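You operate a simulated robot arm through the tools that you are given. There is no shell and no other tool. Be economical: measure what you need, move in short steps, check, and stop when the job is done.

Carry out the task below with a simulated robot arm. There is one attempt and no reset: what you move stays moved.

TASK
Gauge film sample R 409: 40 to 60 microns goes in the pass tray, anything else in scrap.
Fine: leave the gauge switch on UP and its tray out.
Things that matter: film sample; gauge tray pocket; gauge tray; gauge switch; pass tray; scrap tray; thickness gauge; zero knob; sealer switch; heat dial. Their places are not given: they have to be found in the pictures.

It is judged by the outcome, as a careful person would: the job done as asked, and still so three seconds after it is handed in. It fails if anything else is knocked over, pushed out of place, dropped, spilled or broken.

THE ROBOT
A 6-joint arm with a two-finger parallel gripper, fixed in place. Base frame: the origin is at the foot of the arm, x ahead of it, y to its left, z up; the work surface is at about z = 0.76. Lengths are in m, angles in degrees, forces in N, time in s.
With the tool pointing down near the work surface it reaches from about 0.26 to 0.68 m from the base axis. Its first joint turns from -66.0 to 66.0 degrees. Payload 2.9 kg.
Tool frame: the origin (TCP) lies between the finger pads and is the grasp point; the fingertips stand 0.03 m ahead of it; z points along the fingers, y is the line along which they close. The gripper opens to 0.11 m. The fingers are 0.02 m wide and 0.01 m thick; the gripper's body (0.048 by 0.112 m) begins 0.055 m behind the TCP.
Orientation is told as [roll, pitch, yaw] about the base's x, y, z axes, in that order, counted from this pose: with the fingers straight down and closing along the base's y, the tool's x points along the base's -x, its y along +y and its z along -z.

THE INTERFACE
- The arm moves only by the tool apply_moves. Its argument "moves" is a list of rows, each a list of 3 entries, a list of its own where there are three numbers: the finger opening in m, from 0 to 0.11, then the shift along the tool's x, y, z in m, then the turn, a rotation vector about the tool's x, y, z in degrees. In form: [[hand, [dx, dy, dz], [ax, ay, az]], ...]. A call has 1 to 12 rows; each row is the pose to reach, as a shift and turn from the pose commanded when the call began, along the tool's axes at that moment. A row lasts 0.2 s, in which the tool goes at most 0.05 m and 8.6 degrees; a call with a longer step from one row to the next is refused whole, and so is a gripper value outside its range. A pose out of reach is approached as far as the arm can. The call stops where the force on the tool passes 70 N (or 10 N more than at its start, if that is more) or the arm is blocked; 0.2 s more then pass. The fingers move at their own pace (about 0.108 m/s each) and stop on an object; they squeeze with about 43 N. The grip force told is the motor's: it shows also when the fingers shut on nothing. Time passes only in rows, and 0.2 s behind the last, so rows that repeat a pose let the fingers close. It gives the time, the measured TCP pose, the force on the tool (base axes), the opening and the grip force at its end, in the units of the frame above (readings bear some noise).
- Cameras (640 x 400 px; columns grow to the right, rows downward): "scene" is fixed at [0.0777, 0.4326, 1.4235]; the picture's right is [-0.75, -0.66, 0.00], its down [-0.27, 0.30, -0.92] and it looks along [0.60, -0.69, -0.40] (base axes); focal length 336 px, centre (320, 200). "wrist" rides on the gripper at [-0.036, 0, -0.057] in the tool frame; the picture's right is [0.00, -1.00, 0.00], its down [0.97, 0.00, -0.24] and it looks along [0.24, 0.00, 0.97] (tool axes); focal length 218 px, centre (320, 200).
- camera(camera): a new picture of that camera. No time passes.
- probe_pixels(camera, pixels): for up to 12 pixels [column, row] of the newest picture of that camera ("zoom" is the newest enlarged one), the place [x, y, z] in the base frame of the surface seen there, good to about 0.002 m, but the place of the scene camera against the robot may be out by one fixed shift of up to 0.025 m in any direction. No time passes.
- close_up(camera, box): a new picture of the part [left, top, right, bottom] of that camera's present view, enlarged. No time passes.
- hand_in(): hands the job in; it is judged then, once.

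Work in short steps. Measure before you move; look again where a grasp or a placing could have gone wrong, and mend it. You have 80 turns and 34 pictures in all, the two below and enlarged ones among them. Open the gripper and draw the arm clear of the work before you hand the job in, unless the task says otherwise; then end with one line.

The tools are called after "Request:" as name(argument=value, ...) on one line, values as JSON. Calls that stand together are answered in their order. apply_moves: Moves the arm, as the interface text tells. Its arguments: {"type":"object","properties":{"moves":{"type":"array","items":{"type":"array"}}},"required":["moves"]} The other tools are called the same way: camera (camera) takes a picture; probe_pixels (camera, pixels) gives the place of the surface under pixels of a picture; close_up (camera, box) takes an enlarged picture of a part of a camera's view; hand_in () hands the job in.

At the start:

```text
time_s: 0.0
tool_pos: [0.4081, 0.0437, 1.2291]
ee_rot: [-0.1, 0.0, 0.1]
wrist_force: [0.0, -0.4, -1.0]
opening: 0.1103
grasp_force: 0.2
```

scene: 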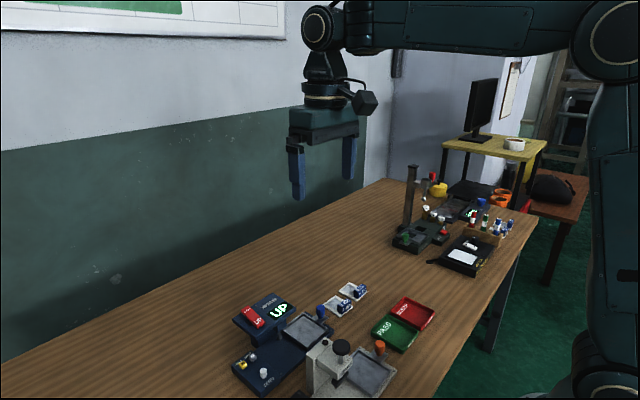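
wrist: 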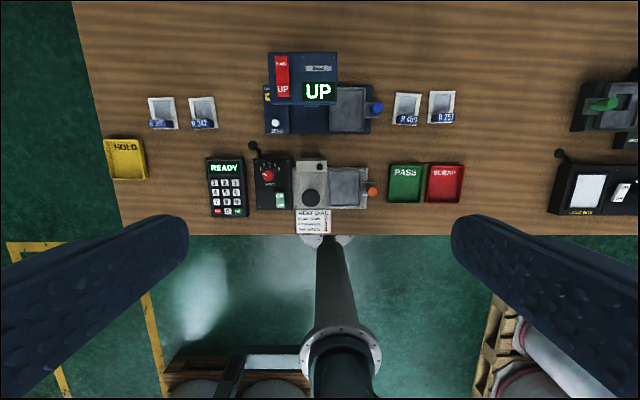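

The wrist picture shows the gauge near (315,95), samples at (165,112), (203,112), (407,108) and (441,106). I enlarge these to read the labels.

Request:
close_up(camera="wrist", box=[240, 40, 480, 190])

Request:
close_up(camera="wrist", box=[100, 80, 340, 230])

Request:
close_up(camera="scene", box=[220, 270, 440, 400])

```text
2.67 times, centred on (360, 115) of wrist
```

zoom: 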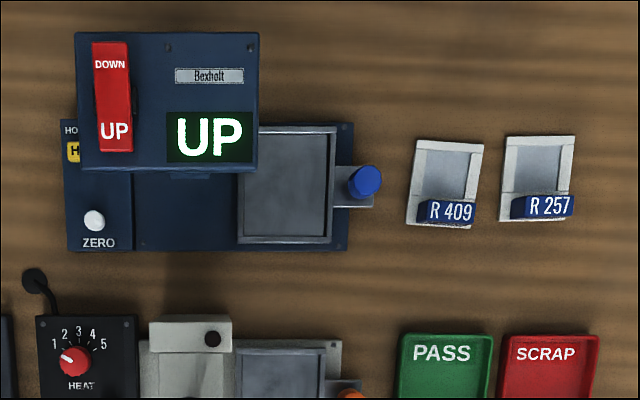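

```text
2.67 times, centred on (220, 155) of wrist
```

zoom: 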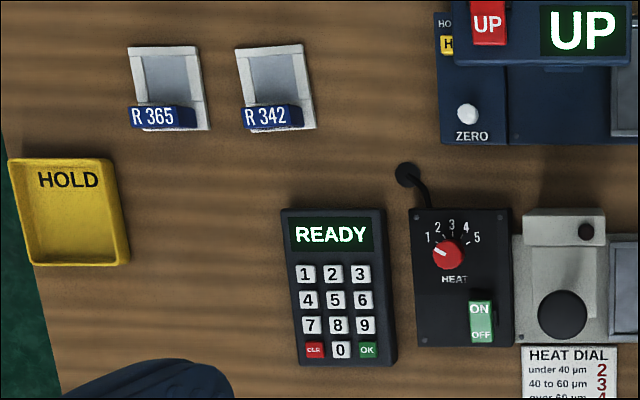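

```text
2.91 times, centred on (330, 335) of scene
```

zoom: 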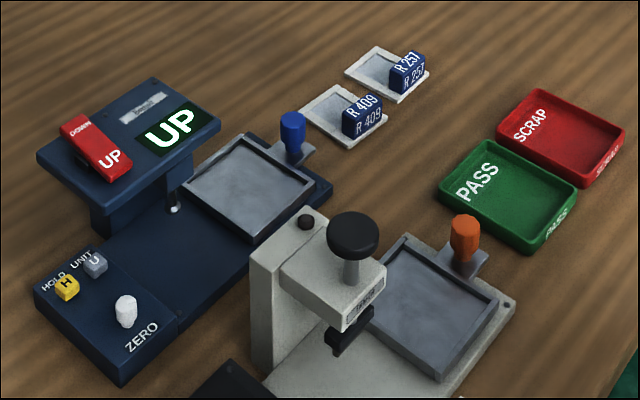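

I measure the key points with the wrist camera.

Request:
camera(camera="wrist")

Request:
probe_pixels(camera="wrist", pixels=[[282, 63], [282, 90], [318, 92], [275, 123], [348, 110], [376, 107], [407, 105], [409, 119], [406, 185], [445, 184], [372, 191], [420, 140]])

```text
28 pictures are left
```

wrist: 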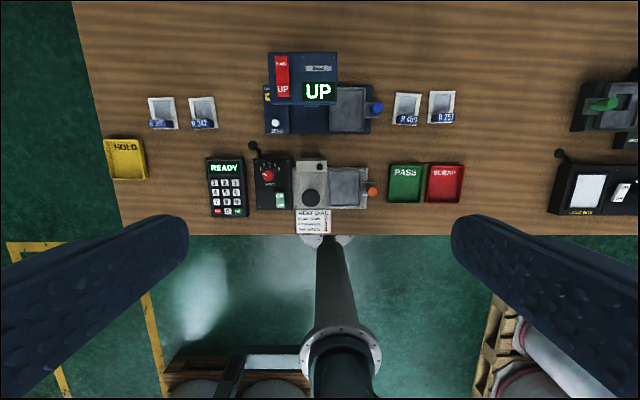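

```text
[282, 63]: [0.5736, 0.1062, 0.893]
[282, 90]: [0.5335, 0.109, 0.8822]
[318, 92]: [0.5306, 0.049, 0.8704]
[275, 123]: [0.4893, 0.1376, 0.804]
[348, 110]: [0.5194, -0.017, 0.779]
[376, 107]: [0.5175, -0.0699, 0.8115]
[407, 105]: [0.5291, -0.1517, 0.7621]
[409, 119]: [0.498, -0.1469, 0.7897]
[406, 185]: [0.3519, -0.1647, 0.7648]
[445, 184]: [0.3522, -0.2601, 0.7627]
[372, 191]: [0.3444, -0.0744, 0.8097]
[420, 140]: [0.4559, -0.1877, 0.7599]
```

I lower the arm to look more closely at the gauge tray and R 409.

Request:
apply_moves(moves=[[0.11, [-0.01, -0.017, 0.038], [0, 0, 0]], [0.11, [-0.02, -0.034, 0.077], [0, 0, 0]], [0.11, [-0.03, -0.05, 0.115], [0, 0, 0]], [0.11, [-0.04, -0.067, 0.153], [0, 0, 0]], [0.11, [-0.05, -0.084, 0.19], [0, 0, 0]], [0.11, [-0.06, -0.1, 0.22], [0, 0, 0]]])

Request:
camera(camera="wrist")

```text
time_s: 1.4
tool_pos: [0.4673, -0.0553, 1.0081]
ee_rot: [0.0, 0.0, 0.0]
wrist_force: [-0.5, -0.3, -0.7]
opening: 0.1099
grasp_force: 0.1
```

```text
27 pictures are left
```

wrist: 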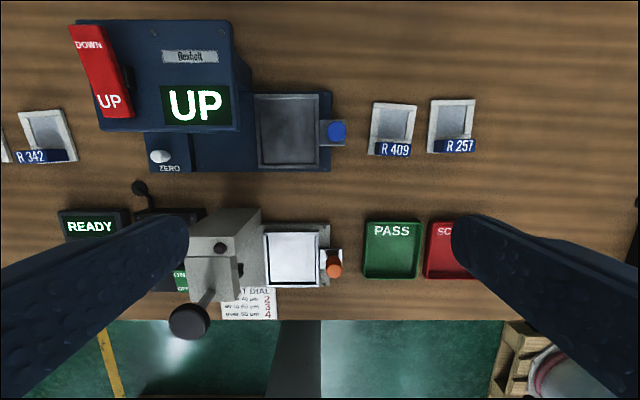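

Now I measure the R 409 card, tray pocket, blue knob, rocker and zero button.

Request:
probe_pixels(camera="wrist", pixels=[[376, 105], [414, 107], [371, 153], [410, 155], [394, 144], [378, 150], [395, 120], [337, 131], [261, 99], [315, 98], [262, 163], [316, 161]])

Request:
probe_pixels(camera="wrist", pixels=[[85, 30], [92, 60], [105, 85], [115, 112], [130, 112], [161, 157], [288, 130], [244, 130], [205, 150], [236, 70], [325, 165], [395, 150]])

Request:
close_up(camera="wrist", box=[240, 70, 480, 220])

```text
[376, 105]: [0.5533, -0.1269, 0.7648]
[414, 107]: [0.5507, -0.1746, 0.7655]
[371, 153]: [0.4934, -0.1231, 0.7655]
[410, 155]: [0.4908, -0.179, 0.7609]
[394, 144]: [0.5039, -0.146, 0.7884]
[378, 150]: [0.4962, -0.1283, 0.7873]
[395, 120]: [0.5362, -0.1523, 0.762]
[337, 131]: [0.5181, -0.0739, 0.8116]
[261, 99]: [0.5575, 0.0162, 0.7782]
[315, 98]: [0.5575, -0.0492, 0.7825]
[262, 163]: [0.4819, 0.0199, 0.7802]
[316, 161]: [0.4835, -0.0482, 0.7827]
```

```text
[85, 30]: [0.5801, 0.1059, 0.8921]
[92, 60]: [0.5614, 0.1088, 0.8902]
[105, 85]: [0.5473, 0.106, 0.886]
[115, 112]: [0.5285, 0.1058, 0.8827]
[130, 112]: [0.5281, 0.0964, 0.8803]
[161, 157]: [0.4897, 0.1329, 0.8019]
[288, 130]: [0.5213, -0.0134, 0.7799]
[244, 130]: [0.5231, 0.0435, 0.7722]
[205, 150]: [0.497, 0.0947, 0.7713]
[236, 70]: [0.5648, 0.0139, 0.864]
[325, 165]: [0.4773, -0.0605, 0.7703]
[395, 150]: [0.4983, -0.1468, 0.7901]
```

```text
2.67 times, centred on (360, 145) of wrist
```

zoom: 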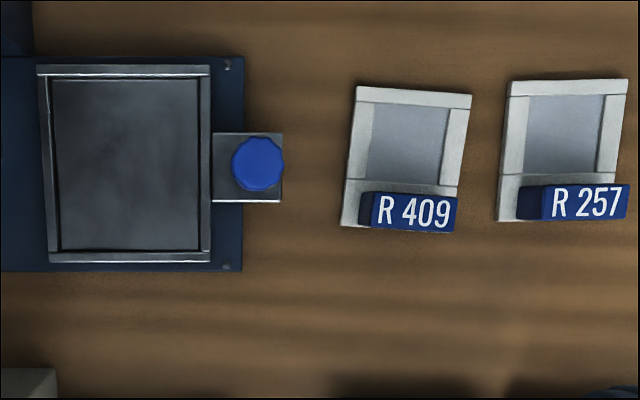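

Request:
probe_pixels(camera="zoom", pixels=[[380, 197], [374, 222], [453, 202], [450, 228], [364, 196], [362, 222], [415, 212], [525, 190], [522, 215], [62, 90], [190, 90], [190, 240]])

Request:
probe_pixels(camera="zoom", pixels=[[45, 80], [205, 76], [60, 258], [206, 255], [260, 165], [220, 145], [220, 195], [62, 240], [345, 210], [350, 100], [450, 190], [510, 100]])

```text
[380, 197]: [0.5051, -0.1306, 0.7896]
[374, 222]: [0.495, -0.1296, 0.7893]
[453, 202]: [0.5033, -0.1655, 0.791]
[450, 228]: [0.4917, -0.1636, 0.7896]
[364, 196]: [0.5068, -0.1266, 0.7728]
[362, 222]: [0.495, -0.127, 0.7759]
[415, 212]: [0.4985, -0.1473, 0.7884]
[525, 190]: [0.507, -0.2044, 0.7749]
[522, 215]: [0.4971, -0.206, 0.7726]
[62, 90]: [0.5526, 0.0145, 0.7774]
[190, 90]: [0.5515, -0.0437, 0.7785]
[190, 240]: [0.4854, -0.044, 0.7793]
```

```text
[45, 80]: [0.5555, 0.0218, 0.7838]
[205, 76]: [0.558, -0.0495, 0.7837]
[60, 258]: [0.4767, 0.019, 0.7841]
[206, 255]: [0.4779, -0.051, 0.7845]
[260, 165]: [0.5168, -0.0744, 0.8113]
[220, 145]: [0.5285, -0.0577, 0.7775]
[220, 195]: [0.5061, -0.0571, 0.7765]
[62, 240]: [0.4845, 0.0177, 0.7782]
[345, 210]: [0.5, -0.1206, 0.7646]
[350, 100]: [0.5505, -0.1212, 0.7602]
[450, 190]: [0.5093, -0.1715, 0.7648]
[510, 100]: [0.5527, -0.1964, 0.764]
```

I locate the gauge's spindle under the head in the scene view, and the blue knob for the camera offset.

Request:
close_up(camera="scene", box=[225, 285, 345, 360])

```text
5.33 times, centred on (285, 322) of scene
```

zoom: 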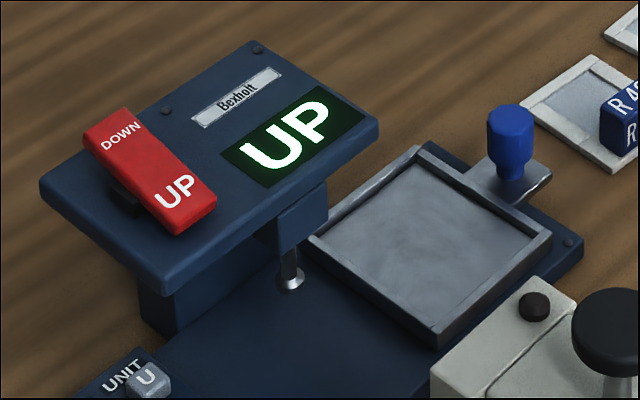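

Request:
probe_pixels(camera="zoom", pixels=[[290, 280], [292, 262], [302, 225], [512, 112], [437, 333], [120, 125], [185, 205], [375, 135], [165, 280], [128, 205], [547, 245], [420, 155]])

```text
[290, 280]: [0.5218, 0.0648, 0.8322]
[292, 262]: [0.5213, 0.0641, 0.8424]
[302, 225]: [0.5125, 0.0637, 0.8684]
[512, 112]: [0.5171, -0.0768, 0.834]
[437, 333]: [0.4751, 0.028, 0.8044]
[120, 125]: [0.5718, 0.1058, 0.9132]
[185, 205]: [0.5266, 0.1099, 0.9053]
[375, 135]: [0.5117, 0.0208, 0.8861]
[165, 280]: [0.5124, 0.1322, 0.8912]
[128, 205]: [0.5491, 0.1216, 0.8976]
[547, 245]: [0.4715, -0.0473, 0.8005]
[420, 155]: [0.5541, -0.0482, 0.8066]
```

Spindle sits at about (0.522, 0.062), so the tray must slide about 0.077 m toward +y. I first turn the hand by -90° yaw (closing along x), with a tilt to follow so the body stays clear of the head.

Request:
apply_moves(moves=[[0.06, [-0.005, -0.007, 0.003], [0, 0, 8.2]], [0.06, [-0.01, -0.014, 0.006], [0, 0, 16.4]], [0.06, [-0.015, -0.021, 0.009], [0, 0, 24.6]], [0.06, [-0.02, -0.028, 0.012], [0, 0, 32.8]], [0.06, [-0.025, -0.035, 0.015], [0, 0, 41]], [0.06, [-0.03, -0.042, 0.018], [0, 0, 49.2]], [0.06, [-0.035, -0.049, 0.021], [0, 0, 57.4]], [0.06, [-0.04, -0.056, 0.024], [0, 0, 65.6]], [0.06, [-0.045, -0.063, 0.027], [0, 0, 73.8]], [0.06, [-0.05, -0.07, 0.03], [0, 0, 82]], [0.06, [-0.05, -0.07, 0.03], [0, 0, 90]]])

```text
time_s: 3.8
tool_pos: [0.5176, -0.1276, 0.9784]
ee_rot: [0.1, -0.1, -90.1]
wrist_force: [-0.2, -0.3, 0.1]
opening: 0.06
grasp_force: 0.0
```

I tilt 24° and drop above the blue knob, with a check before closing.

Request:
apply_moves(moves=[[0.05, [0.012, 0, 0.027], [0, 6, 0]], [0.05, [0.023, 0, 0.054], [0, 12, 0]], [0.05, [0.034, 0, 0.081], [0, 18, 0]], [0.05, [0.045, 0, 0.105], [0, 24, 0]]])

Request:
camera(camera="wrist")

```text
time_s: 4.8
tool_pos: [0.5173, -0.081, 0.8722]
ee_rot: [0.0, 24.2, -90.1]
wrist_force: [0.1, 0.2, 0.1]
opening: 0.05
grasp_force: 0.2
```

```text
24 pictures are left
```

wrist: 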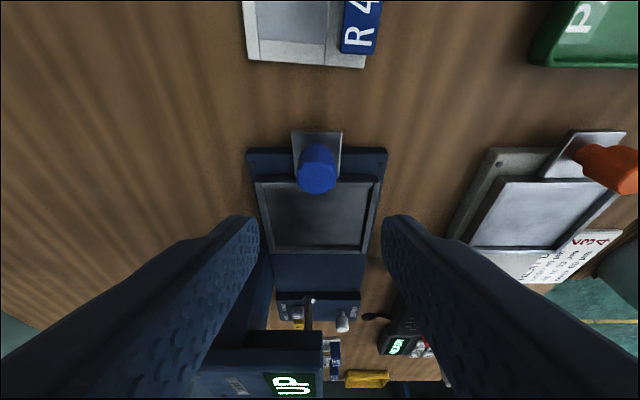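

Request:
probe_pixels(camera="wrist", pixels=[[316, 172], [301, 165], [334, 165], [317, 150], [317, 190]])

```text
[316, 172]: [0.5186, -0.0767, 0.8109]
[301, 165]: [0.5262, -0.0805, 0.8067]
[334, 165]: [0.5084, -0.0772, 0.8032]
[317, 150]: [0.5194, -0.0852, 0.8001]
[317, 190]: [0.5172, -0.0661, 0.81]
```

Knob centre is about (0.518, -0.0755). I lower onto it and close.

Request:
apply_moves(moves=[[0.05, [-0.011, 0.0005, 0.021], [0, 0, 0]], [0.05, [-0.0223, 0.0005, 0.0427], [0, 0, 0]], [0.0, [-0.0223, 0.0005, 0.0427], [0, 0, 0]], [0.0, [-0.0223, 0.0005, 0.0427], [0, 0, 0]]])

```text
time_s: 5.8
tool_pos: [0.5206, -0.0848, 0.8258]
ee_rot: [-0.1, 24.0, -90.1]
wrist_force: [2.2, 0.4, -0.5]
opening: 0.0205
grasp_force: 44.7
```

Knob gripped (opening 0.0205). I slide the empty tray 0.07 m inward to check the zero first.

Request:
apply_moves(moves=[[0.0, [0.0128, 0, 0.0057], [0, 0, 0]], [0.0, [0.0256, 0, 0.0114], [0, 0, 0]], [0.0, [0.0384, 0, 0.0171], [0, 0, 0]], [0.0, [0.0512, 0, 0.0228], [0, 0, 0]], [0.0, [0.064, 0, 0.0285], [0, 0, 0]]])

```text
time_s: 7.0
tool_pos: [0.52, -0.0144, 0.8252]
ee_rot: [0.0, 23.8, -90.1]
wrist_force: [18.0, 0.5, -25.0]
opening: 0.0205
grasp_force: 45.2
```

Request:
camera(camera="scene")

Request:
camera(camera="wrist")

```text
23 pictures are left
```

scene: 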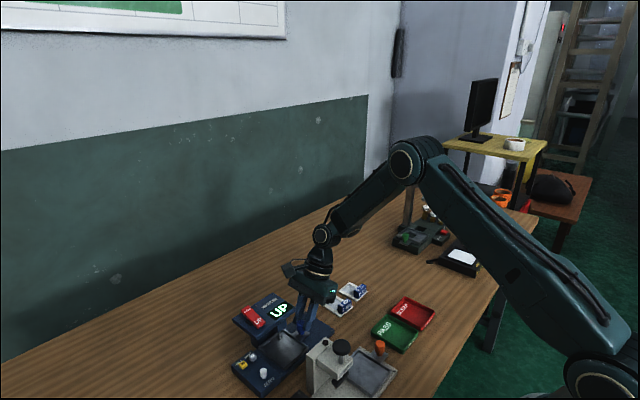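

```text
22 pictures are left
```

wrist: 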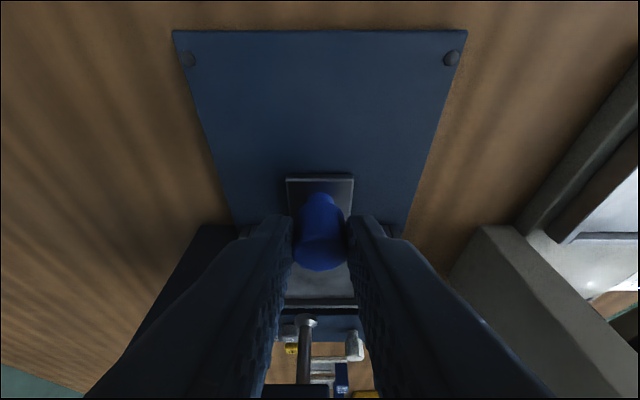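

The tray slides cleanly; I push the rest in small steps to find its stop.

Request:
apply_moves(moves=[[0.0, [0.0037, 0, 0.0016], [0, 0, 0]], [0.0, [0.0073, 0, 0.0033], [0, 0, 0]], [0.0, [0.011, 0, 0.0049], [0, 0, 0]]])

```text
time_s: 7.8
tool_pos: [0.5193, -0.0071, 0.8273]
ee_rot: [0.1, 23.6, -90.6]
wrist_force: [12.4, -29.5, -3.9]
opening: 0.0211
grasp_force: 44.0
```

Force -29 N at y travel 0.078: tray is at its stop. I release and draw back along the tool axis.

Request:
apply_moves(moves=[[0.05, [0, 0, 0], [0, 0, 0]], [0.05, [0, 0, 0], [0, 0, 0]], [0.05, [0, 0, -0.04], [0, 0, 0]], [0.05, [0, 0, -0.08], [0, 0, 0]], [0.05, [0, 0, -0.12], [0, 0, 0]], [0.05, [0, 0, -0.16], [0, 0, 0]]])

Request:
camera(camera="wrist")

```text
time_s: 9.2
tool_pos: [0.5199, -0.0675, 0.973]
ee_rot: [-0.3, 24.1, -90.0]
wrist_force: [-0.5, 0.5, 1.2]
opening: 0.0499
grasp_force: 0.0
```

```text
21 pictures are left
```

wrist: 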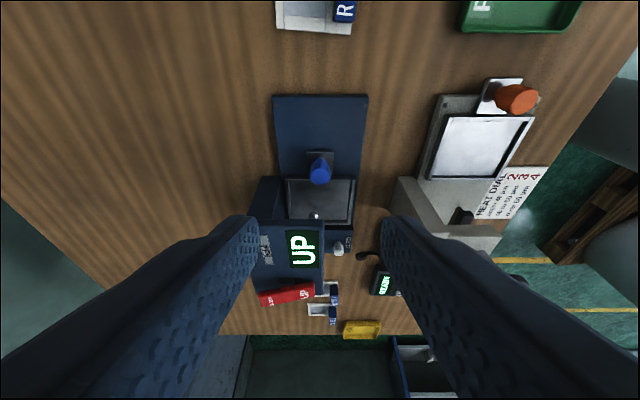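

Request:
probe_pixels(camera="wrist", pixels=[[268, 298], [286, 295], [303, 293], [275, 250], [318, 255], [311, 293], [262, 299], [339, 247]])

Request:
close_up(camera="wrist", box=[240, 200, 400, 300])

```text
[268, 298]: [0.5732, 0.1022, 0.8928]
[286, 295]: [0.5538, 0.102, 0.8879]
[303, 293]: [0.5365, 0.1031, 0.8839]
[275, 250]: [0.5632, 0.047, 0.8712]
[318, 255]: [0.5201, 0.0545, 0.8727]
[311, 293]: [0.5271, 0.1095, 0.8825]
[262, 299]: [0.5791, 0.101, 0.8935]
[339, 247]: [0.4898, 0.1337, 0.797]
```

```text
4.00 times, centred on (320, 250) of wrist
```

zoom: 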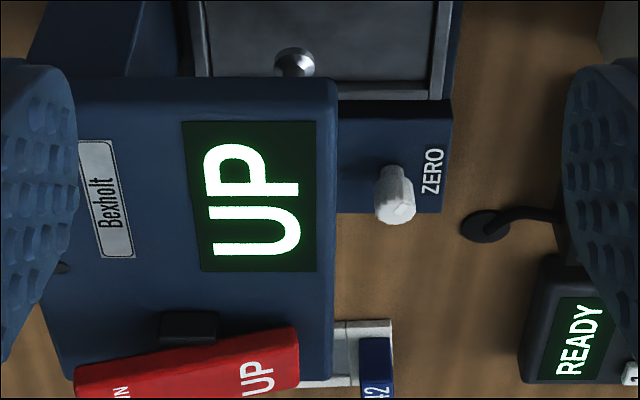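

The head top is flat at 0.872 and the rocker's DOWN end stands proud (0.893). I straighten the hand, close it, and hover over (0.573, 0.107).

Request:
apply_moves(moves=[[0.0, [0.0303, 0.0106, 0.0179], [0, -4.8, 0]], [0.0, [0.0605, 0.0212, 0.0357], [0, -9.6, 0]], [0.0, [0.0908, 0.0318, 0.0536], [0, -14.4, 0]], [0.0, [0.121, 0.0424, 0.0714], [0, -19.2, 0]], [0.0, [0.1513, 0.053, 0.0893], [0, -24, 0]]])

```text
time_s: 10.4
tool_pos: [0.5706, 0.1057, 0.95]
ee_rot: [-0.1, 0.0, -90.1]
wrist_force: [0.3, 0.2, 0.1]
opening: 0.0
grasp_force: 37.6
```

Request:
apply_moves(moves=[[0.0, [0.001, 0.003, 0.02], [0, 0, 0]], [0.0, [0.001, 0.003, 0.028], [0, 0, 0]], [0.0, [0.001, 0.003, 0.034], [0, 0, 0]], [0.0, [0.001, 0.003, 0.039], [0, 0, 0]], [0.0, [0.001, 0.003, 0.02], [0, 0, 0]], [0.0, [0.001, 0.003, -0.02], [0, 0, 0]]])

Request:
close_up(camera="scene", box=[220, 280, 360, 400])

```text
time_s: 11.8
tool_pos: [0.574, 0.108, 0.9716]
ee_rot: [-0.1, 0.0, -90.0]
wrist_force: [0.0, 0.3, 0.3]
opening: 0.0
grasp_force: 37.8
```

```text
3.33 times, centred on (290, 340) of scene
```

zoom: 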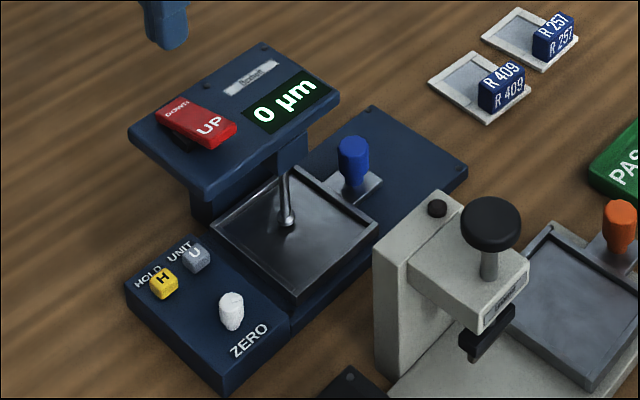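

The empty gauge reads 0 µm, so the zero is good. I press the UP end at (0.532, 0.107).

Request:
apply_moves(moves=[[0.0, [0, -0.042, 0.01], [0, 0, 0]], [0.0, [0, -0.042, 0.045], [0, 0, 0]], [0.0, [0, -0.042, 0.053], [0, 0, 0]], [0.0, [0, -0.042, 0.0605], [0, 0, 0]], [0.0, [0, -0.042, 0.04], [0, 0, 0]], [0.0, [0, -0.042, 0.0], [0, 0, 0]]])

Request:
close_up(camera="scene", box=[220, 280, 360, 400])

```text
time_s: 13.2
tool_pos: [0.5346, 0.1085, 0.971]
ee_rot: [0.0, -0.1, -90.0]
wrist_force: [0.1, -0.7, 0.1]
opening: 0.0001
grasp_force: 38.0
```

```text
3.33 times, centred on (290, 340) of scene
```

zoom: 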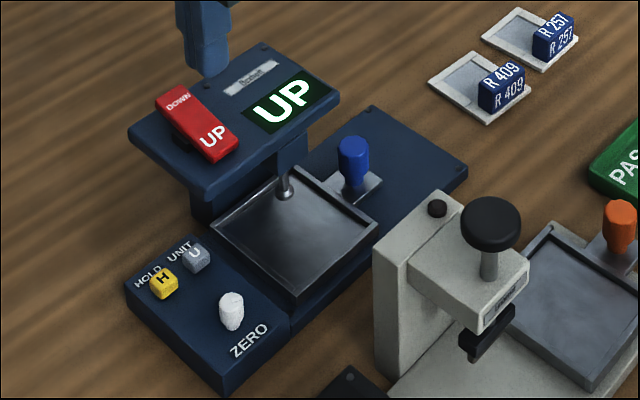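

Display shows UP again. I return to the tilted approach line above the knob with the gripper open.

Request:
apply_moves(moves=[[0.05, [-0.036, -0.003, -0.005], [0, 4.8, 0]], [0.05, [-0.072, -0.006, -0.005], [0, 9.6, 0]], [0.05, [-0.108, -0.009, -0.005], [0, 14.4, 0]], [0.05, [-0.144, -0.012, -0.003], [0, 19.2, 0]], [0.05, [-0.1805, -0.0155, -0.002], [0, 24, 0]]])

```text
time_s: 14.4
tool_pos: [0.5173, -0.0708, 0.9744]
ee_rot: [0.0, 24.1, -89.9]
wrist_force: [-0.3, 0.0, 0.2]
opening: 0.05
grasp_force: 0.0
```

Request:
apply_moves(moves=[[0.05, [-0.001, 0.001, 0.04], [0, 0, 0]], [0.05, [-0.001, 0.001, 0.08], [0, 0, 0]], [0.05, [-0.001, 0.001, 0.12], [0, 0, 0]], [0.05, [-0.001, 0.001, 0.16], [0, 0, 0]], [0.0, [-0.001, 0.001, 0.16], [0, 0, 0]], [0.0, [-0.001, 0.001, 0.16], [0, 0, 0]]])

```text
time_s: 15.8
tool_pos: [0.5196, -0.012, 0.8295]
ee_rot: [0.6, 23.9, -90.0]
wrist_force: [27.4, 1.3, -9.6]
opening: 0.0205
grasp_force: 45.0
```

Knob gripped; I pull the tray back out toward -y.

Request:
apply_moves(moves=[[0.0, [-0.0128, 0.002, -0.0057], [0, 0, 0]], [0.0, [-0.0256, 0.002, -0.0114], [0, 0, 0]], [0.0, [-0.0384, 0.002, -0.0171], [0, 0, 0]], [0.0, [-0.0512, 0.002, -0.0228], [0, 0, 0]], [0.0, [-0.064, 0.002, -0.0285], [0, 0, 0]], [0.0, [-0.0713, 0.002, -0.0317], [0, 0, 0]]])

```text
time_s: 17.2
tool_pos: [0.5196, -0.0864, 0.8287]
ee_rot: [0.1, 24.2, -89.8]
wrist_force: [-7.2, 3.1, 29.6]
opening: 0.0204
grasp_force: 45.4
```

Request:
apply_moves(moves=[[0.0, [-0.002, 0, -0.001], [0, 0, 0]], [0.0, [-0.004, 0, -0.002], [0, 0, 0]], [0.0, [-0.006, 0, -0.0027], [0, 0, 0]]])

```text
time_s: 18.0
tool_pos: [0.5195, -0.0893, 0.8269]
ee_rot: [0.1, 24.4, -89.6]
wrist_force: [2.4, 26.2, 13.2]
opening: 0.0208
grasp_force: 44.6
```

Tray is at its outer stop. I release, retreat and straighten the hand near R 409.

Request:
apply_moves(moves=[[0.05, [0, 0, 0], [0, 0, 0]], [0.05, [0, 0, 0], [0, 0, 0]], [0.05, [0, 0, -0.04], [0, 0, 0]], [0.05, [0, 0, -0.08], [0, 0, 0]], [0.05, [0, 0, -0.12], [0, 0, 0]], [0.05, [-0.01, -0.007, -0.13], [0, -8, 0]], [0.05, [-0.02, -0.014, -0.13], [0, -16, 0]], [0.05, [-0.03, -0.02, -0.13], [0, -24, 0]]])

Request:
camera(camera="wrist")

```text
time_s: 19.8
tool_pos: [0.4992, -0.1734, 0.9347]
ee_rot: [0.0, -0.1, -89.9]
wrist_force: [0.3, 0.5, 0.3]
opening: 0.05
grasp_force: 0.1
```

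```text
17 pictures are left
```

wrist: 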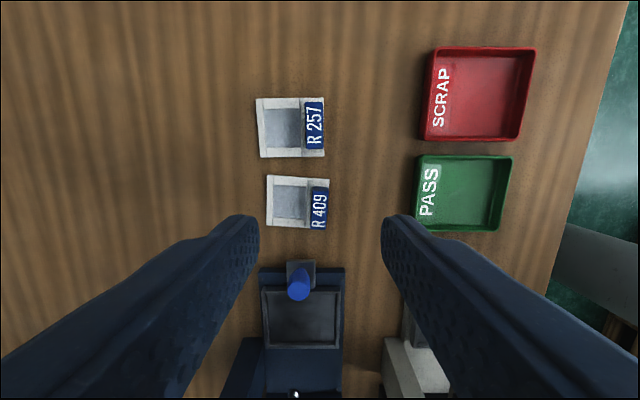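

Nothing has shifted. I measure the tag, card, knob and tray again from here, along with the pass and scrap trays.

Request:
probe_pixels(camera="wrist", pixels=[[315, 192], [326, 192], [314, 224], [324, 224], [268, 178], [267, 226], [299, 285], [302, 318], [266, 293], [341, 345], [341, 293], [264, 345]])

Request:
probe_pixels(camera="wrist", pixels=[[424, 158], [511, 158], [418, 227], [499, 230], [466, 190], [435, 50], [535, 50], [424, 138], [519, 140], [482, 95], [317, 126], [310, 150]])

```text
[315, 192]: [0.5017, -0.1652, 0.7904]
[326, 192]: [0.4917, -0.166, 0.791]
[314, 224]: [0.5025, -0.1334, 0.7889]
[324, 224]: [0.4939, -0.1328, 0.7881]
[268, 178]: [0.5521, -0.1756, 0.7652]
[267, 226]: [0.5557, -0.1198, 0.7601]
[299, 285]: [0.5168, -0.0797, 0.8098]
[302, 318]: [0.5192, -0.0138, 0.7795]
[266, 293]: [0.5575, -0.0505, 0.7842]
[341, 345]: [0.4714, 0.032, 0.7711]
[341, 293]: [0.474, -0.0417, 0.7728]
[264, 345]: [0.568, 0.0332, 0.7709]
```

```text
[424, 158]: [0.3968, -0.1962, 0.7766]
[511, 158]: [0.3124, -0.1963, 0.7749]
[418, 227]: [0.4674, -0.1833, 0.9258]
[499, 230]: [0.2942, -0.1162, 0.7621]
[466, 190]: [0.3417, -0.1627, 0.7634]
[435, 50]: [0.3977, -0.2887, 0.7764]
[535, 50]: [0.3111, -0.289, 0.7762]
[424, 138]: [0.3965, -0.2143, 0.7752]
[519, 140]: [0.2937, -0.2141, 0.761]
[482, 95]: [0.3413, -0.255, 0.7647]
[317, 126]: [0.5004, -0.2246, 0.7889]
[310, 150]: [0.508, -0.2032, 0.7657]
```

Tag centre is about (0.498, -0.148), top 0.790. I go down to TCP z 0.803 and grip it along x.

Request:
apply_moves(moves=[[0.036, [0.012, -0.0012, 0.04], [0, 0, 0]], [0.036, [0.0254, -0.0012, 0.08], [0, 0, 0]], [0.036, [0.0254, -0.0012, 0.115], [0, 0, 0]], [0.036, [0.0254, -0.0012, 0.1315], [0, 0, 0]], [0.0, [0.0254, -0.0012, 0.1315], [0, 0, 0]], [0.0, [0.0254, -0.0012, 0.1315], [0, 0, 0]]])

```text
time_s: 21.2
tool_pos: [0.4965, -0.1459, 0.8017]
ee_rot: [0.0, 0.0, -90.0]
wrist_force: [0.9, 0.7, 0.4]
opening: 0.0149
grasp_force: 42.6
```

Tag gripped (opening 0.015). I lift 0.06 and carry it over the tray pocket, then check.

Request:
apply_moves(moves=[[0.0, [0, 0, -0.03], [0, 0, 0]], [0.0, [0, 0, -0.07], [0, 0, 0]], [0.0, [0.04, -0.001, -0.07], [0, 0, 0]], [0.0, [0.085, -0.002, -0.07], [0, 0, 0]], [0.0, [0.128, -0.003, -0.07], [0, 0, 0]], [0.0, [0.128, -0.003, -0.07], [0, 0, 0]]])

Request:
camera(camera="wrist")

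Request:
close_up(camera="scene", box=[230, 270, 370, 360])

```text
time_s: 22.6
tool_pos: [0.4964, -0.018, 0.8744]
ee_rot: [0.0, 0.0, -90.2]
wrist_force: [-0.4, -0.1, -0.6]
opening: 0.0145
grasp_force: 42.7
```

```text
16 pictures are left
```

wrist: 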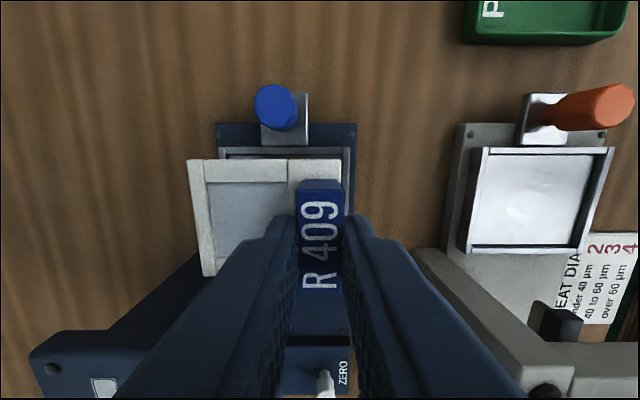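

```text
4.44 times, centred on (300, 315) of scene
```

zoom: 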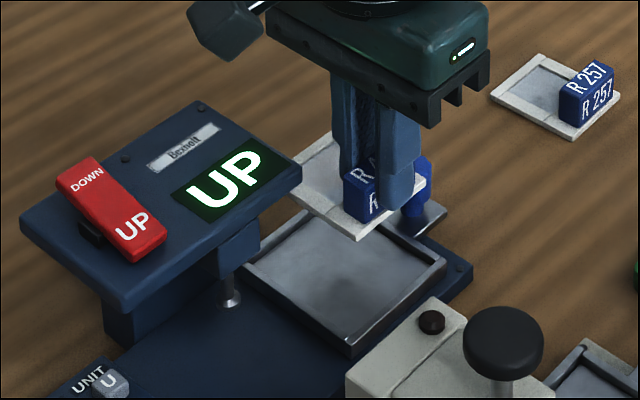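

Request:
probe_pixels(camera="wrist", pixels=[[190, 165], [204, 272], [215, 225], [335, 162], [250, 170], [227, 265], [250, 225], [208, 268], [222, 148], [347, 150]])

```text
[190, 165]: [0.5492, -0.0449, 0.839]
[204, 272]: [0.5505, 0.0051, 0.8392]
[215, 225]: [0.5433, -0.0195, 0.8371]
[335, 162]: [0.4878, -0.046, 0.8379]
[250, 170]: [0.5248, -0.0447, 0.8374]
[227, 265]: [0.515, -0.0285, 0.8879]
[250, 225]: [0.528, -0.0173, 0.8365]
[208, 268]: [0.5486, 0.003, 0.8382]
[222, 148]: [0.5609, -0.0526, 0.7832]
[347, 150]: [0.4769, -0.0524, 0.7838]
```

The card hangs level over x 0.488–0.550, y -0.047…0.006. I shift +4 mm in y to centre it and lower it into the pocket, stopping about 1 mm above before release.

Request:
apply_moves(moves=[[0.0, [0.0045, 0, 0.0], [0, 0, 0]], [0.0, [0.0045, 0, 0.03], [0, 0, 0]], [0.0, [0.0045, 0, 0.045], [0, 0, 0]], [0.0, [0.0045, 0, 0.053], [0, 0, 0]], [0.0, [0.0045, 0, 0.053], [0, 0, 0]]])

```text
time_s: 23.8
tool_pos: [0.4976, -0.0157, 0.8209]
ee_rot: [0.1, 0.0, -90.1]
wrist_force: [-3.8, 1.9, 12.4]
opening: 0.015
grasp_force: 42.6
```

Contact felt (12 N up). I release and lift away.

Request:
apply_moves(moves=[[0.035, [0, 0, 0], [0, 0, 0]], [0.035, [0, 0, 0], [0, 0, 0]], [0.035, [-0.002, 0, -0.02], [0, 0, 0]], [0.035, [-0.02, 0, -0.06], [0, 0, 0]], [0.035, [-0.06, 0.01, -0.09], [0, 0, 0]], [0.035, [-0.1, 0.02, -0.11], [0, 0, 0]]])

Request:
camera(camera="wrist")

Request:
close_up(camera="scene", box=[230, 270, 370, 360])

```text
refused: row 5 steps farther than a row can; nothing moved
```

```text
14 pictures are left
```

wrist: 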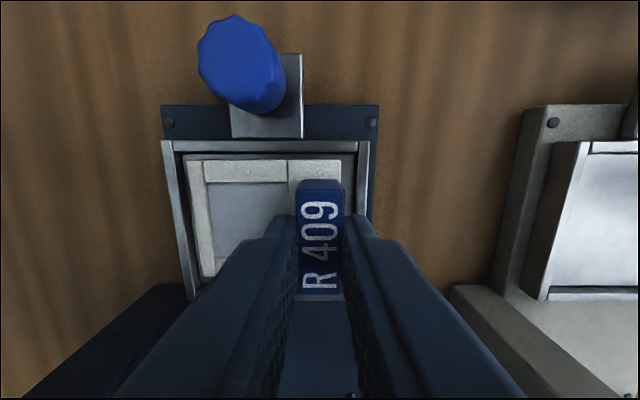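

```text
4.44 times, centred on (300, 315) of scene
```

zoom: 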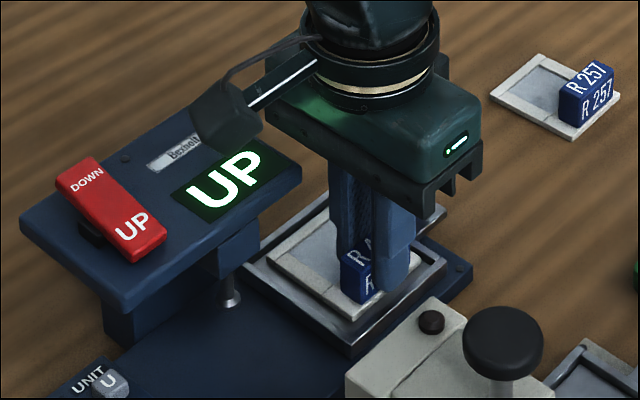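

The card lies inside the pocket. The last call was refused for a long step, so I resend with shorter steps.

Request:
apply_moves(moves=[[0.035, [0, 0, 0], [0, 0, 0]], [0.035, [0, 0, 0], [0, 0, 0]], [0.035, [0, 0, -0.02], [0, 0, 0]], [0.035, [-0.01, 0, -0.06], [0, 0, 0]], [0.035, [-0.035, 0.01, -0.09], [0, 0, 0]], [0.035, [-0.07, 0.02, -0.11], [0, 0, 0]]])

Request:
camera(camera="wrist")

```text
time_s: 25.2
tool_pos: [0.5191, -0.085, 0.9328]
ee_rot: [0.0, 0.0, -90.0]
wrist_force: [0.2, 0.2, 0.1]
opening: 0.035
grasp_force: 0.0
```

```text
12 pictures are left
```

wrist: 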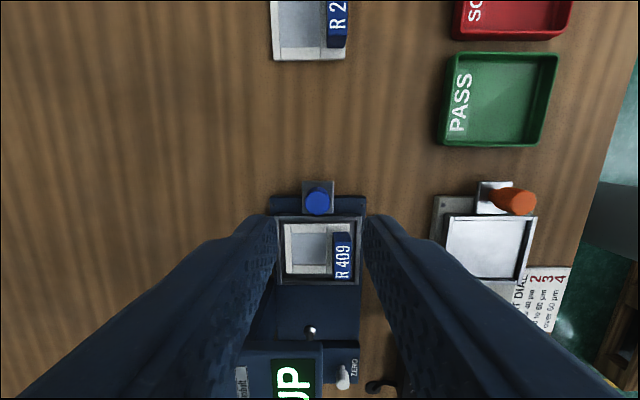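

Card sits flat in the pocket. I tilt, drop onto the knob at y ≈ -0.0765 and grip it.

Request:
apply_moves(moves=[[0.05, [-0.014, 0, 0.005], [0, 8, 0]], [0.05, [-0.028, 0, 0.01], [0, 16, 0]], [0.05, [-0.042, 0, 0.016], [0, 24, 0]], [0.05, [-0.028, 0, 0.046], [0, 24, 0]], [0.05, [-0.014, 0, 0.077], [0, 24, 0]], [0.05, [-0.001, 0, 0.1065], [0, 24, 0]], [0.05, [-0.001, 0, 0.1065], [0, 24, 0]], [0.0, [-0.001, 0, 0.1065], [0, 24, 0]], [0.0, [-0.001, 0, 0.1065], [0, 24, 0]]])

```text
time_s: 27.2
tool_pos: [0.52, -0.0858, 0.8231]
ee_rot: [0.3, 23.9, -90.1]
wrist_force: [21.0, 1.1, -10.9]
opening: 0.0207
grasp_force: 45.1
```

Request:
apply_moves(moves=[[0.0, [0.01, 0.002, 0.0045], [0, 0, 0]], [0.0, [0.02, 0.002, 0.009], [0, 0, 0]], [0.0, [0.03, 0.002, 0.0134], [0, 0, 0]], [0.0, [0.04, 0.002, 0.0178], [0, 0, 0]], [0.0, [0.05, 0.002, 0.0223], [0, 0, 0]], [0.0, [0.06, 0.002, 0.0267], [0, 0, 0]], [0.0, [0.067, 0.002, 0.0298], [0, 0, 0]], [0.0, [0.072, 0.002, 0.032], [0, 0, 0]], [0.0, [0.075, 0.002, 0.0334], [0, 0, 0]]])

```text
time_s: 29.2
tool_pos: [0.5199, -0.0074, 0.8234]
ee_rot: [0.2, 23.5, -90.6]
wrist_force: [14.9, -29.7, 0.4]
opening: 0.021
grasp_force: 44.9
```

The tray is at its inner stop again (-30 N). I release and retreat along the tool axis.

Request:
apply_moves(moves=[[0.05, [0, 0, 0], [0, 0, 0]], [0.05, [0, 0, 0], [0, 0, 0]], [0.05, [0, 0, -0.04], [0, 0, 0]], [0.05, [0, 0, -0.08], [0, 0, 0]], [0.05, [0, 0, -0.12], [0, 0, 0]], [0.05, [0, 0, -0.16], [0, 0, 0]]])

Request:
close_up(camera="scene", box=[220, 280, 360, 400])

```text
time_s: 30.6
tool_pos: [0.5188, -0.0684, 0.9699]
ee_rot: [0.0, 24.0, -89.9]
wrist_force: [0.0, 0.8, 0.4]
opening: 0.05
grasp_force: 0.1
```

```text
3.33 times, centred on (290, 340) of scene
```

zoom: 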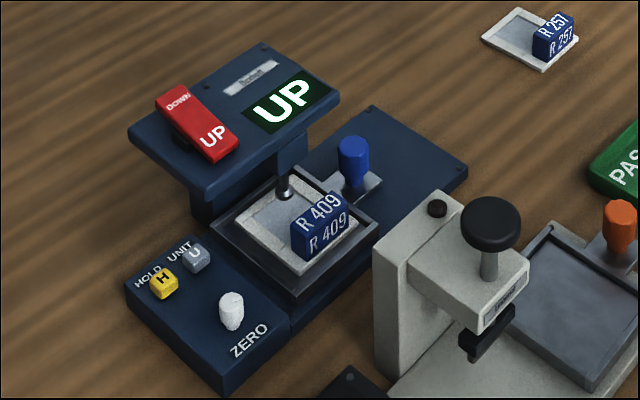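

R 409 is under the spindle. I repeat the move to the DOWN end and press it.

Request:
apply_moves(moves=[[0.0, [0.0303, 0.011, 0.0175], [0, -4.8, 0]], [0.0, [0.0605, 0.022, 0.035], [0, -9.6, 0]], [0.0, [0.0908, 0.033, 0.052], [0, -14.4, 0]], [0.0, [0.121, 0.044, 0.0695], [0, -19.2, 0]], [0.0, [0.1525, 0.0555, 0.0868], [0, -24, 0]]])

```text
time_s: 31.8
tool_pos: [0.5729, 0.1063, 0.9483]
ee_rot: [0.0, -0.1, -90.0]
wrist_force: [0.4, 0.0, -1.2]
opening: 0.0
grasp_force: 38.0
```

Request:
apply_moves(moves=[[0.0, [0.001, 0.001, 0.02], [0, 0, 0]], [0.0, [0.001, 0.001, 0.028], [0, 0, 0]], [0.0, [0.001, 0.001, 0.033], [0, 0, 0]], [0.0, [0.001, 0.001, 0.038], [0, 0, 0]], [0.0, [0.001, 0.001, 0.02], [0, 0, 0]], [0.0, [0.001, 0.001, -0.02], [0, 0, 0]]])

Request:
close_up(camera="scene", box=[220, 280, 360, 400])

```text
time_s: 33.2
tool_pos: [0.5735, 0.1054, 0.9725]
ee_rot: [-0.2, 0.0, -90.0]
wrist_force: [-0.2, -0.5, 0.2]
opening: 0.0003
grasp_force: 37.3
```

```text
3.33 times, centred on (290, 340) of scene
```

zoom: 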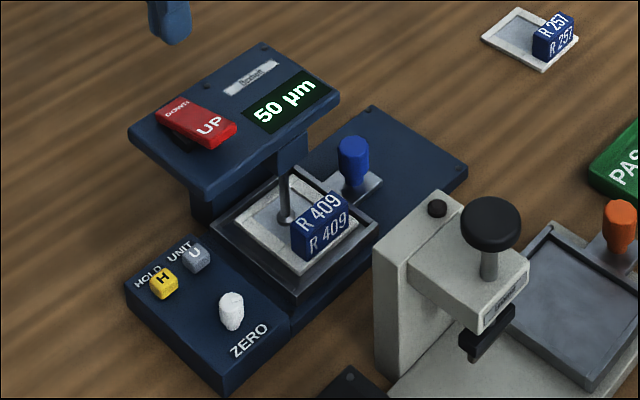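

Request:
close_up(camera="scene", box=[265, 292, 297, 312])

Request:
apply_moves(moves=[[0.0, [0.001, -0.0415, 0.01], [0, 0, 0]], [0.0, [0.001, -0.0415, 0.045], [0, 0, 0]], [0.0, [0.001, -0.0415, 0.053], [0, 0, 0]], [0.0, [0.001, -0.0415, 0.0605], [0, 0, 0]], [0.0, [0.001, -0.0415, 0.04], [0, 0, 0]], [0.0, [0.001, -0.0415, 0.0], [0, 0, 0]]])

Request:
close_up(camera="scene", box=[220, 280, 360, 400])

```text
16.00 times, centred on (281, 302) of scene
```

zoom: 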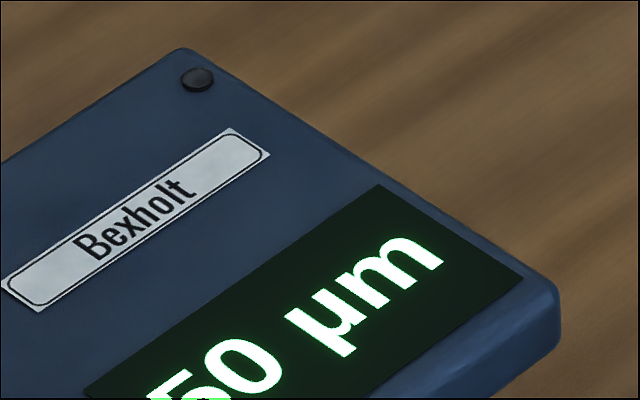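

```text
time_s: 34.6
tool_pos: [0.5313, 0.1088, 0.9727]
ee_rot: [0.0, -0.1, -90.0]
wrist_force: [0.0, -0.2, -0.5]
opening: 0.0
grasp_force: 38.1
```

```text
3.33 times, centred on (290, 340) of scene
```

zoom: 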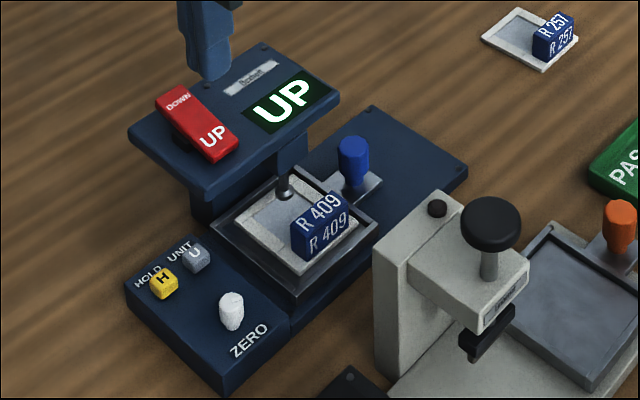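

R 409 read 50 µm, so it goes in PASS; the switch is UP again. I go back to the tilted approach above the knob.

Request:
apply_moves(moves=[[0.05, [-0.036, -0.003, -0.005], [0, 4.8, 0]], [0.05, [-0.072, -0.005, -0.005], [0, 9.6, 0]], [0.05, [-0.108, -0.007, -0.005], [0, 14.4, 0]], [0.05, [-0.144, -0.009, -0.003], [0, 19.2, 0]], [0.05, [-0.1795, -0.011, -0.001], [0, 24, 0]]])

```text
time_s: 35.8
tool_pos: [0.5214, -0.0721, 0.9727]
ee_rot: [0.0, 24.1, -90.0]
wrist_force: [0.7, 0.3, -1.7]
opening: 0.05
grasp_force: 0.0
```

Request:
apply_moves(moves=[[0.05, [0, -0.001, 0.04], [0, 0, 0]], [0.05, [0, -0.001, 0.08], [0, 0, 0]], [0.05, [0, -0.001, 0.12], [0, 0, 0]], [0.05, [0, -0.001, 0.159], [0, 0, 0]], [0.05, [0, -0.001, 0.159], [0, 0, 0]], [0.0, [0, -0.001, 0.159], [0, 0, 0]], [0.0, [0, -0.001, 0.159], [0, 0, 0]]])

```text
time_s: 37.4
tool_pos: [0.5195, -0.0056, 0.8269]
ee_rot: [-0.2, 23.9, -90.0]
wrist_force: [-5.5, -0.2, -0.3]
opening: 0.0205
grasp_force: 45.4
```

Good grip with little side force. I pull the tray out to its stop.

Request:
apply_moves(moves=[[0.0, [-0.01, 0, -0.0045], [0, 0, 0]], [0.0, [-0.02, 0, -0.009], [0, 0, 0]], [0.0, [-0.03, 0, -0.0134], [0, 0, 0]], [0.0, [-0.04, 0, -0.0178], [0, 0, 0]], [0.0, [-0.05, 0, -0.0223], [0, 0, 0]], [0.0, [-0.06, 0, -0.0267], [0, 0, 0]], [0.0, [-0.067, 0, -0.0298], [0, 0, 0]], [0.0, [-0.072, 0, -0.032], [0, 0, 0]], [0.0, [-0.076, 0, -0.0338], [0, 0, 0]]])

```text
time_s: 39.4
tool_pos: [0.5205, -0.0875, 0.8281]
ee_rot: [-0.2, 24.2, -89.6]
wrist_force: [-13.8, 26.9, -1.2]
opening: 0.0206
grasp_force: 45.1
```

At the outer stop. I release, retreat, straighten, and look.

Request:
apply_moves(moves=[[0.05, [0, 0, 0], [0, 0, 0]], [0.05, [0, 0, 0], [0, 0, 0]], [0.05, [0, 0, -0.04], [0, 0, 0]], [0.05, [0, 0, -0.08], [0, 0, 0]], [0.05, [0, 0, -0.12], [0, 0, 0]], [0.036, [0.01, -0.007, -0.12], [0, -8, 0]], [0.036, [0.02, -0.014, -0.115], [0, -16, 0]], [0.036, [0.03, -0.02, -0.11], [0, -24, 0]]])

Request:
camera(camera="wrist")

```text
time_s: 41.2
tool_pos: [0.5016, -0.1077, 0.9412]
ee_rot: [0.1, -0.1, -90.0]
wrist_force: [0.4, -0.4, 0.4]
opening: 0.036
grasp_force: 0.1
```

```text
7 pictures are left
```

wrist: 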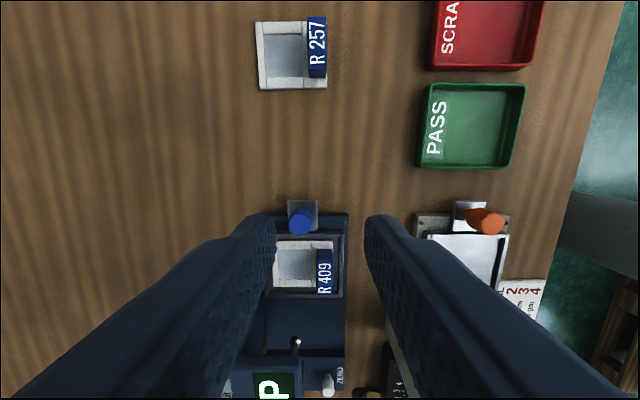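

Request:
probe_pixels(camera="wrist", pixels=[[320, 254], [329, 254], [320, 290], [328, 290], [324, 270], [300, 215], [432, 88], [522, 88], [424, 163], [511, 163], [469, 125], [300, 265]])

```text
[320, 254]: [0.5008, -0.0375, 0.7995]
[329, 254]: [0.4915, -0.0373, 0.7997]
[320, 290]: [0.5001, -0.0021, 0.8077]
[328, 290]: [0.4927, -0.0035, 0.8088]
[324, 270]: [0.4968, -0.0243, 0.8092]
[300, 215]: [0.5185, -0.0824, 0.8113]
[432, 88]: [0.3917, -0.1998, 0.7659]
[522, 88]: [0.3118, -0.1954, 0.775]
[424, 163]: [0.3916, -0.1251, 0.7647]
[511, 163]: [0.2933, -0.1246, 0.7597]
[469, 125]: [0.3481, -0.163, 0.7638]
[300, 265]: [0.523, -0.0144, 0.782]
```

The tag is centred near (0.4965, -0.019), top 0.809. I move above it and go down to grip.

Request:
apply_moves(moves=[[0.036, [0.045, -0.0025, 0.01], [0, 0, 0]], [0.036, [0.089, -0.005, 0.02], [0, 0, 0]], [0.036, [0.089, -0.005, 0.06], [0, 0, 0]], [0.036, [0.089, -0.005, 0.1], [0, 0, 0]], [0.036, [0.089, -0.005, 0.1185], [0, 0, 0]], [0.036, [0.089, -0.005, 0.1185], [0, 0, 0]], [0.0, [0.089, -0.005, 0.1185], [0, 0, 0]], [0.0, [0.089, -0.005, 0.1185], [0, 0, 0]]])

```text
time_s: 43.0
tool_pos: [0.4953, -0.0199, 0.8213]
ee_rot: [0.0, 0.1, -90.0]
wrist_force: [0.8, 0.2, -0.3]
opening: 0.0147
grasp_force: 42.9
```

Tag gripped. I lift 0.08 and carry it above the PASS tray.

Request:
apply_moves(moves=[[0.0, [0, 0, -0.03], [0, 0, 0]], [0.0, [0, 0, -0.08], [0, 0, 0]], [0.0, [-0.04, -0.02, -0.08], [0, 0, 0]], [0.0, [-0.08, -0.045, -0.08], [0, 0, 0]], [0.0, [-0.11, -0.08, -0.08], [0, 0, 0]], [0.0, [-0.13, -0.12, -0.08], [0, 0, 0]], [0.0, [-0.14, -0.158, -0.07], [0, 0, 0]], [0.0, [-0.14, -0.158, -0.05], [0, 0, 0]], [0.0, [-0.14, -0.158, -0.05], [0, 0, 0]]])

Request:
camera(camera="wrist")

```text
time_s: 45.0
tool_pos: [0.337, -0.1586, 0.8698]
ee_rot: [0.1, -0.1, -90.0]
wrist_force: [-0.2, 0.1, 0.0]
opening: 0.0146
grasp_force: 43.2
```

```text
6 pictures are left
```

wrist: 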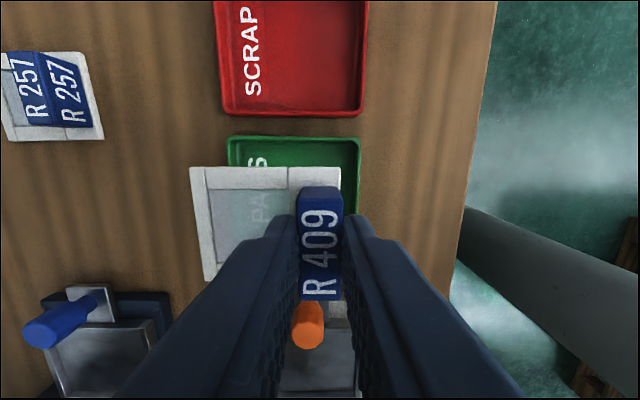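

Request:
probe_pixels(camera="wrist", pixels=[[193, 170], [207, 275], [337, 170], [230, 140], [358, 140], [356, 195], [243, 146], [350, 160], [345, 205]])

```text
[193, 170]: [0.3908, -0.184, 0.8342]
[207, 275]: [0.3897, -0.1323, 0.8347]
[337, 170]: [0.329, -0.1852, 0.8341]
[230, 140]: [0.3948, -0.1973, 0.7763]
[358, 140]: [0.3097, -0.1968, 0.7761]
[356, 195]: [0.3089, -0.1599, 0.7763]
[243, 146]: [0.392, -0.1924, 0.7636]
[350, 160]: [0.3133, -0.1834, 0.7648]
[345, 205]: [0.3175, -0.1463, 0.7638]
```

Card spans x 0.329–0.391 against tray interior 0.312–0.393, so I shift -2.5 mm in x and lower it to just touching.

Request:
apply_moves(moves=[[0.0, [0, -0.0025, 0.01], [0, 0, 0]], [0.0, [0, -0.0025, 0.04], [0, 0, 0]], [0.0, [0, -0.0025, 0.055], [0, 0, 0]], [0.0, [0, -0.0025, 0.0625], [0, 0, 0]], [0.0, [0, -0.0025, 0.0625], [0, 0, 0]]])

```text
time_s: 46.2
tool_pos: [0.3364, -0.1586, 0.808]
ee_rot: [0.1, -0.1, -90.0]
wrist_force: [0.1, -0.6, -0.5]
opening: 0.0145
grasp_force: 43.0
```

No contact yet; a hair lower.

Request:
apply_moves(moves=[[0.0, [0, 0, 0.0015], [0, 0, 0]], [0.0, [0, 0, 0.0015], [0, 0, 0]]])

Request:
close_up(camera="scene", box=[340, 270, 460, 370])

```text
time_s: 46.8
tool_pos: [0.3359, -0.1581, 0.8071]
ee_rot: [0.0, 0.1, -90.1]
wrist_force: [0.6, 0.0, 0.0]
opening: 0.0143
grasp_force: 42.8
```

```text
4.00 times, centred on (400, 320) of scene
```

zoom: 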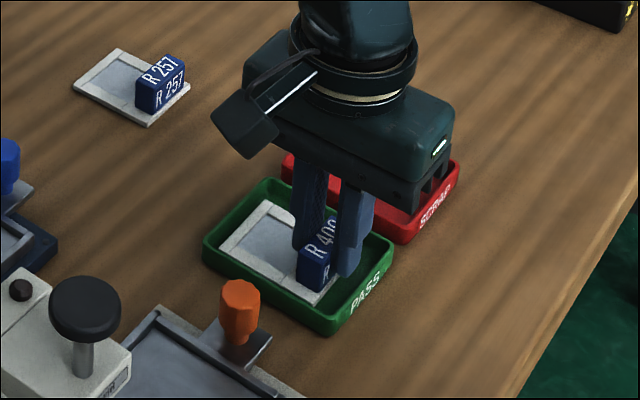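

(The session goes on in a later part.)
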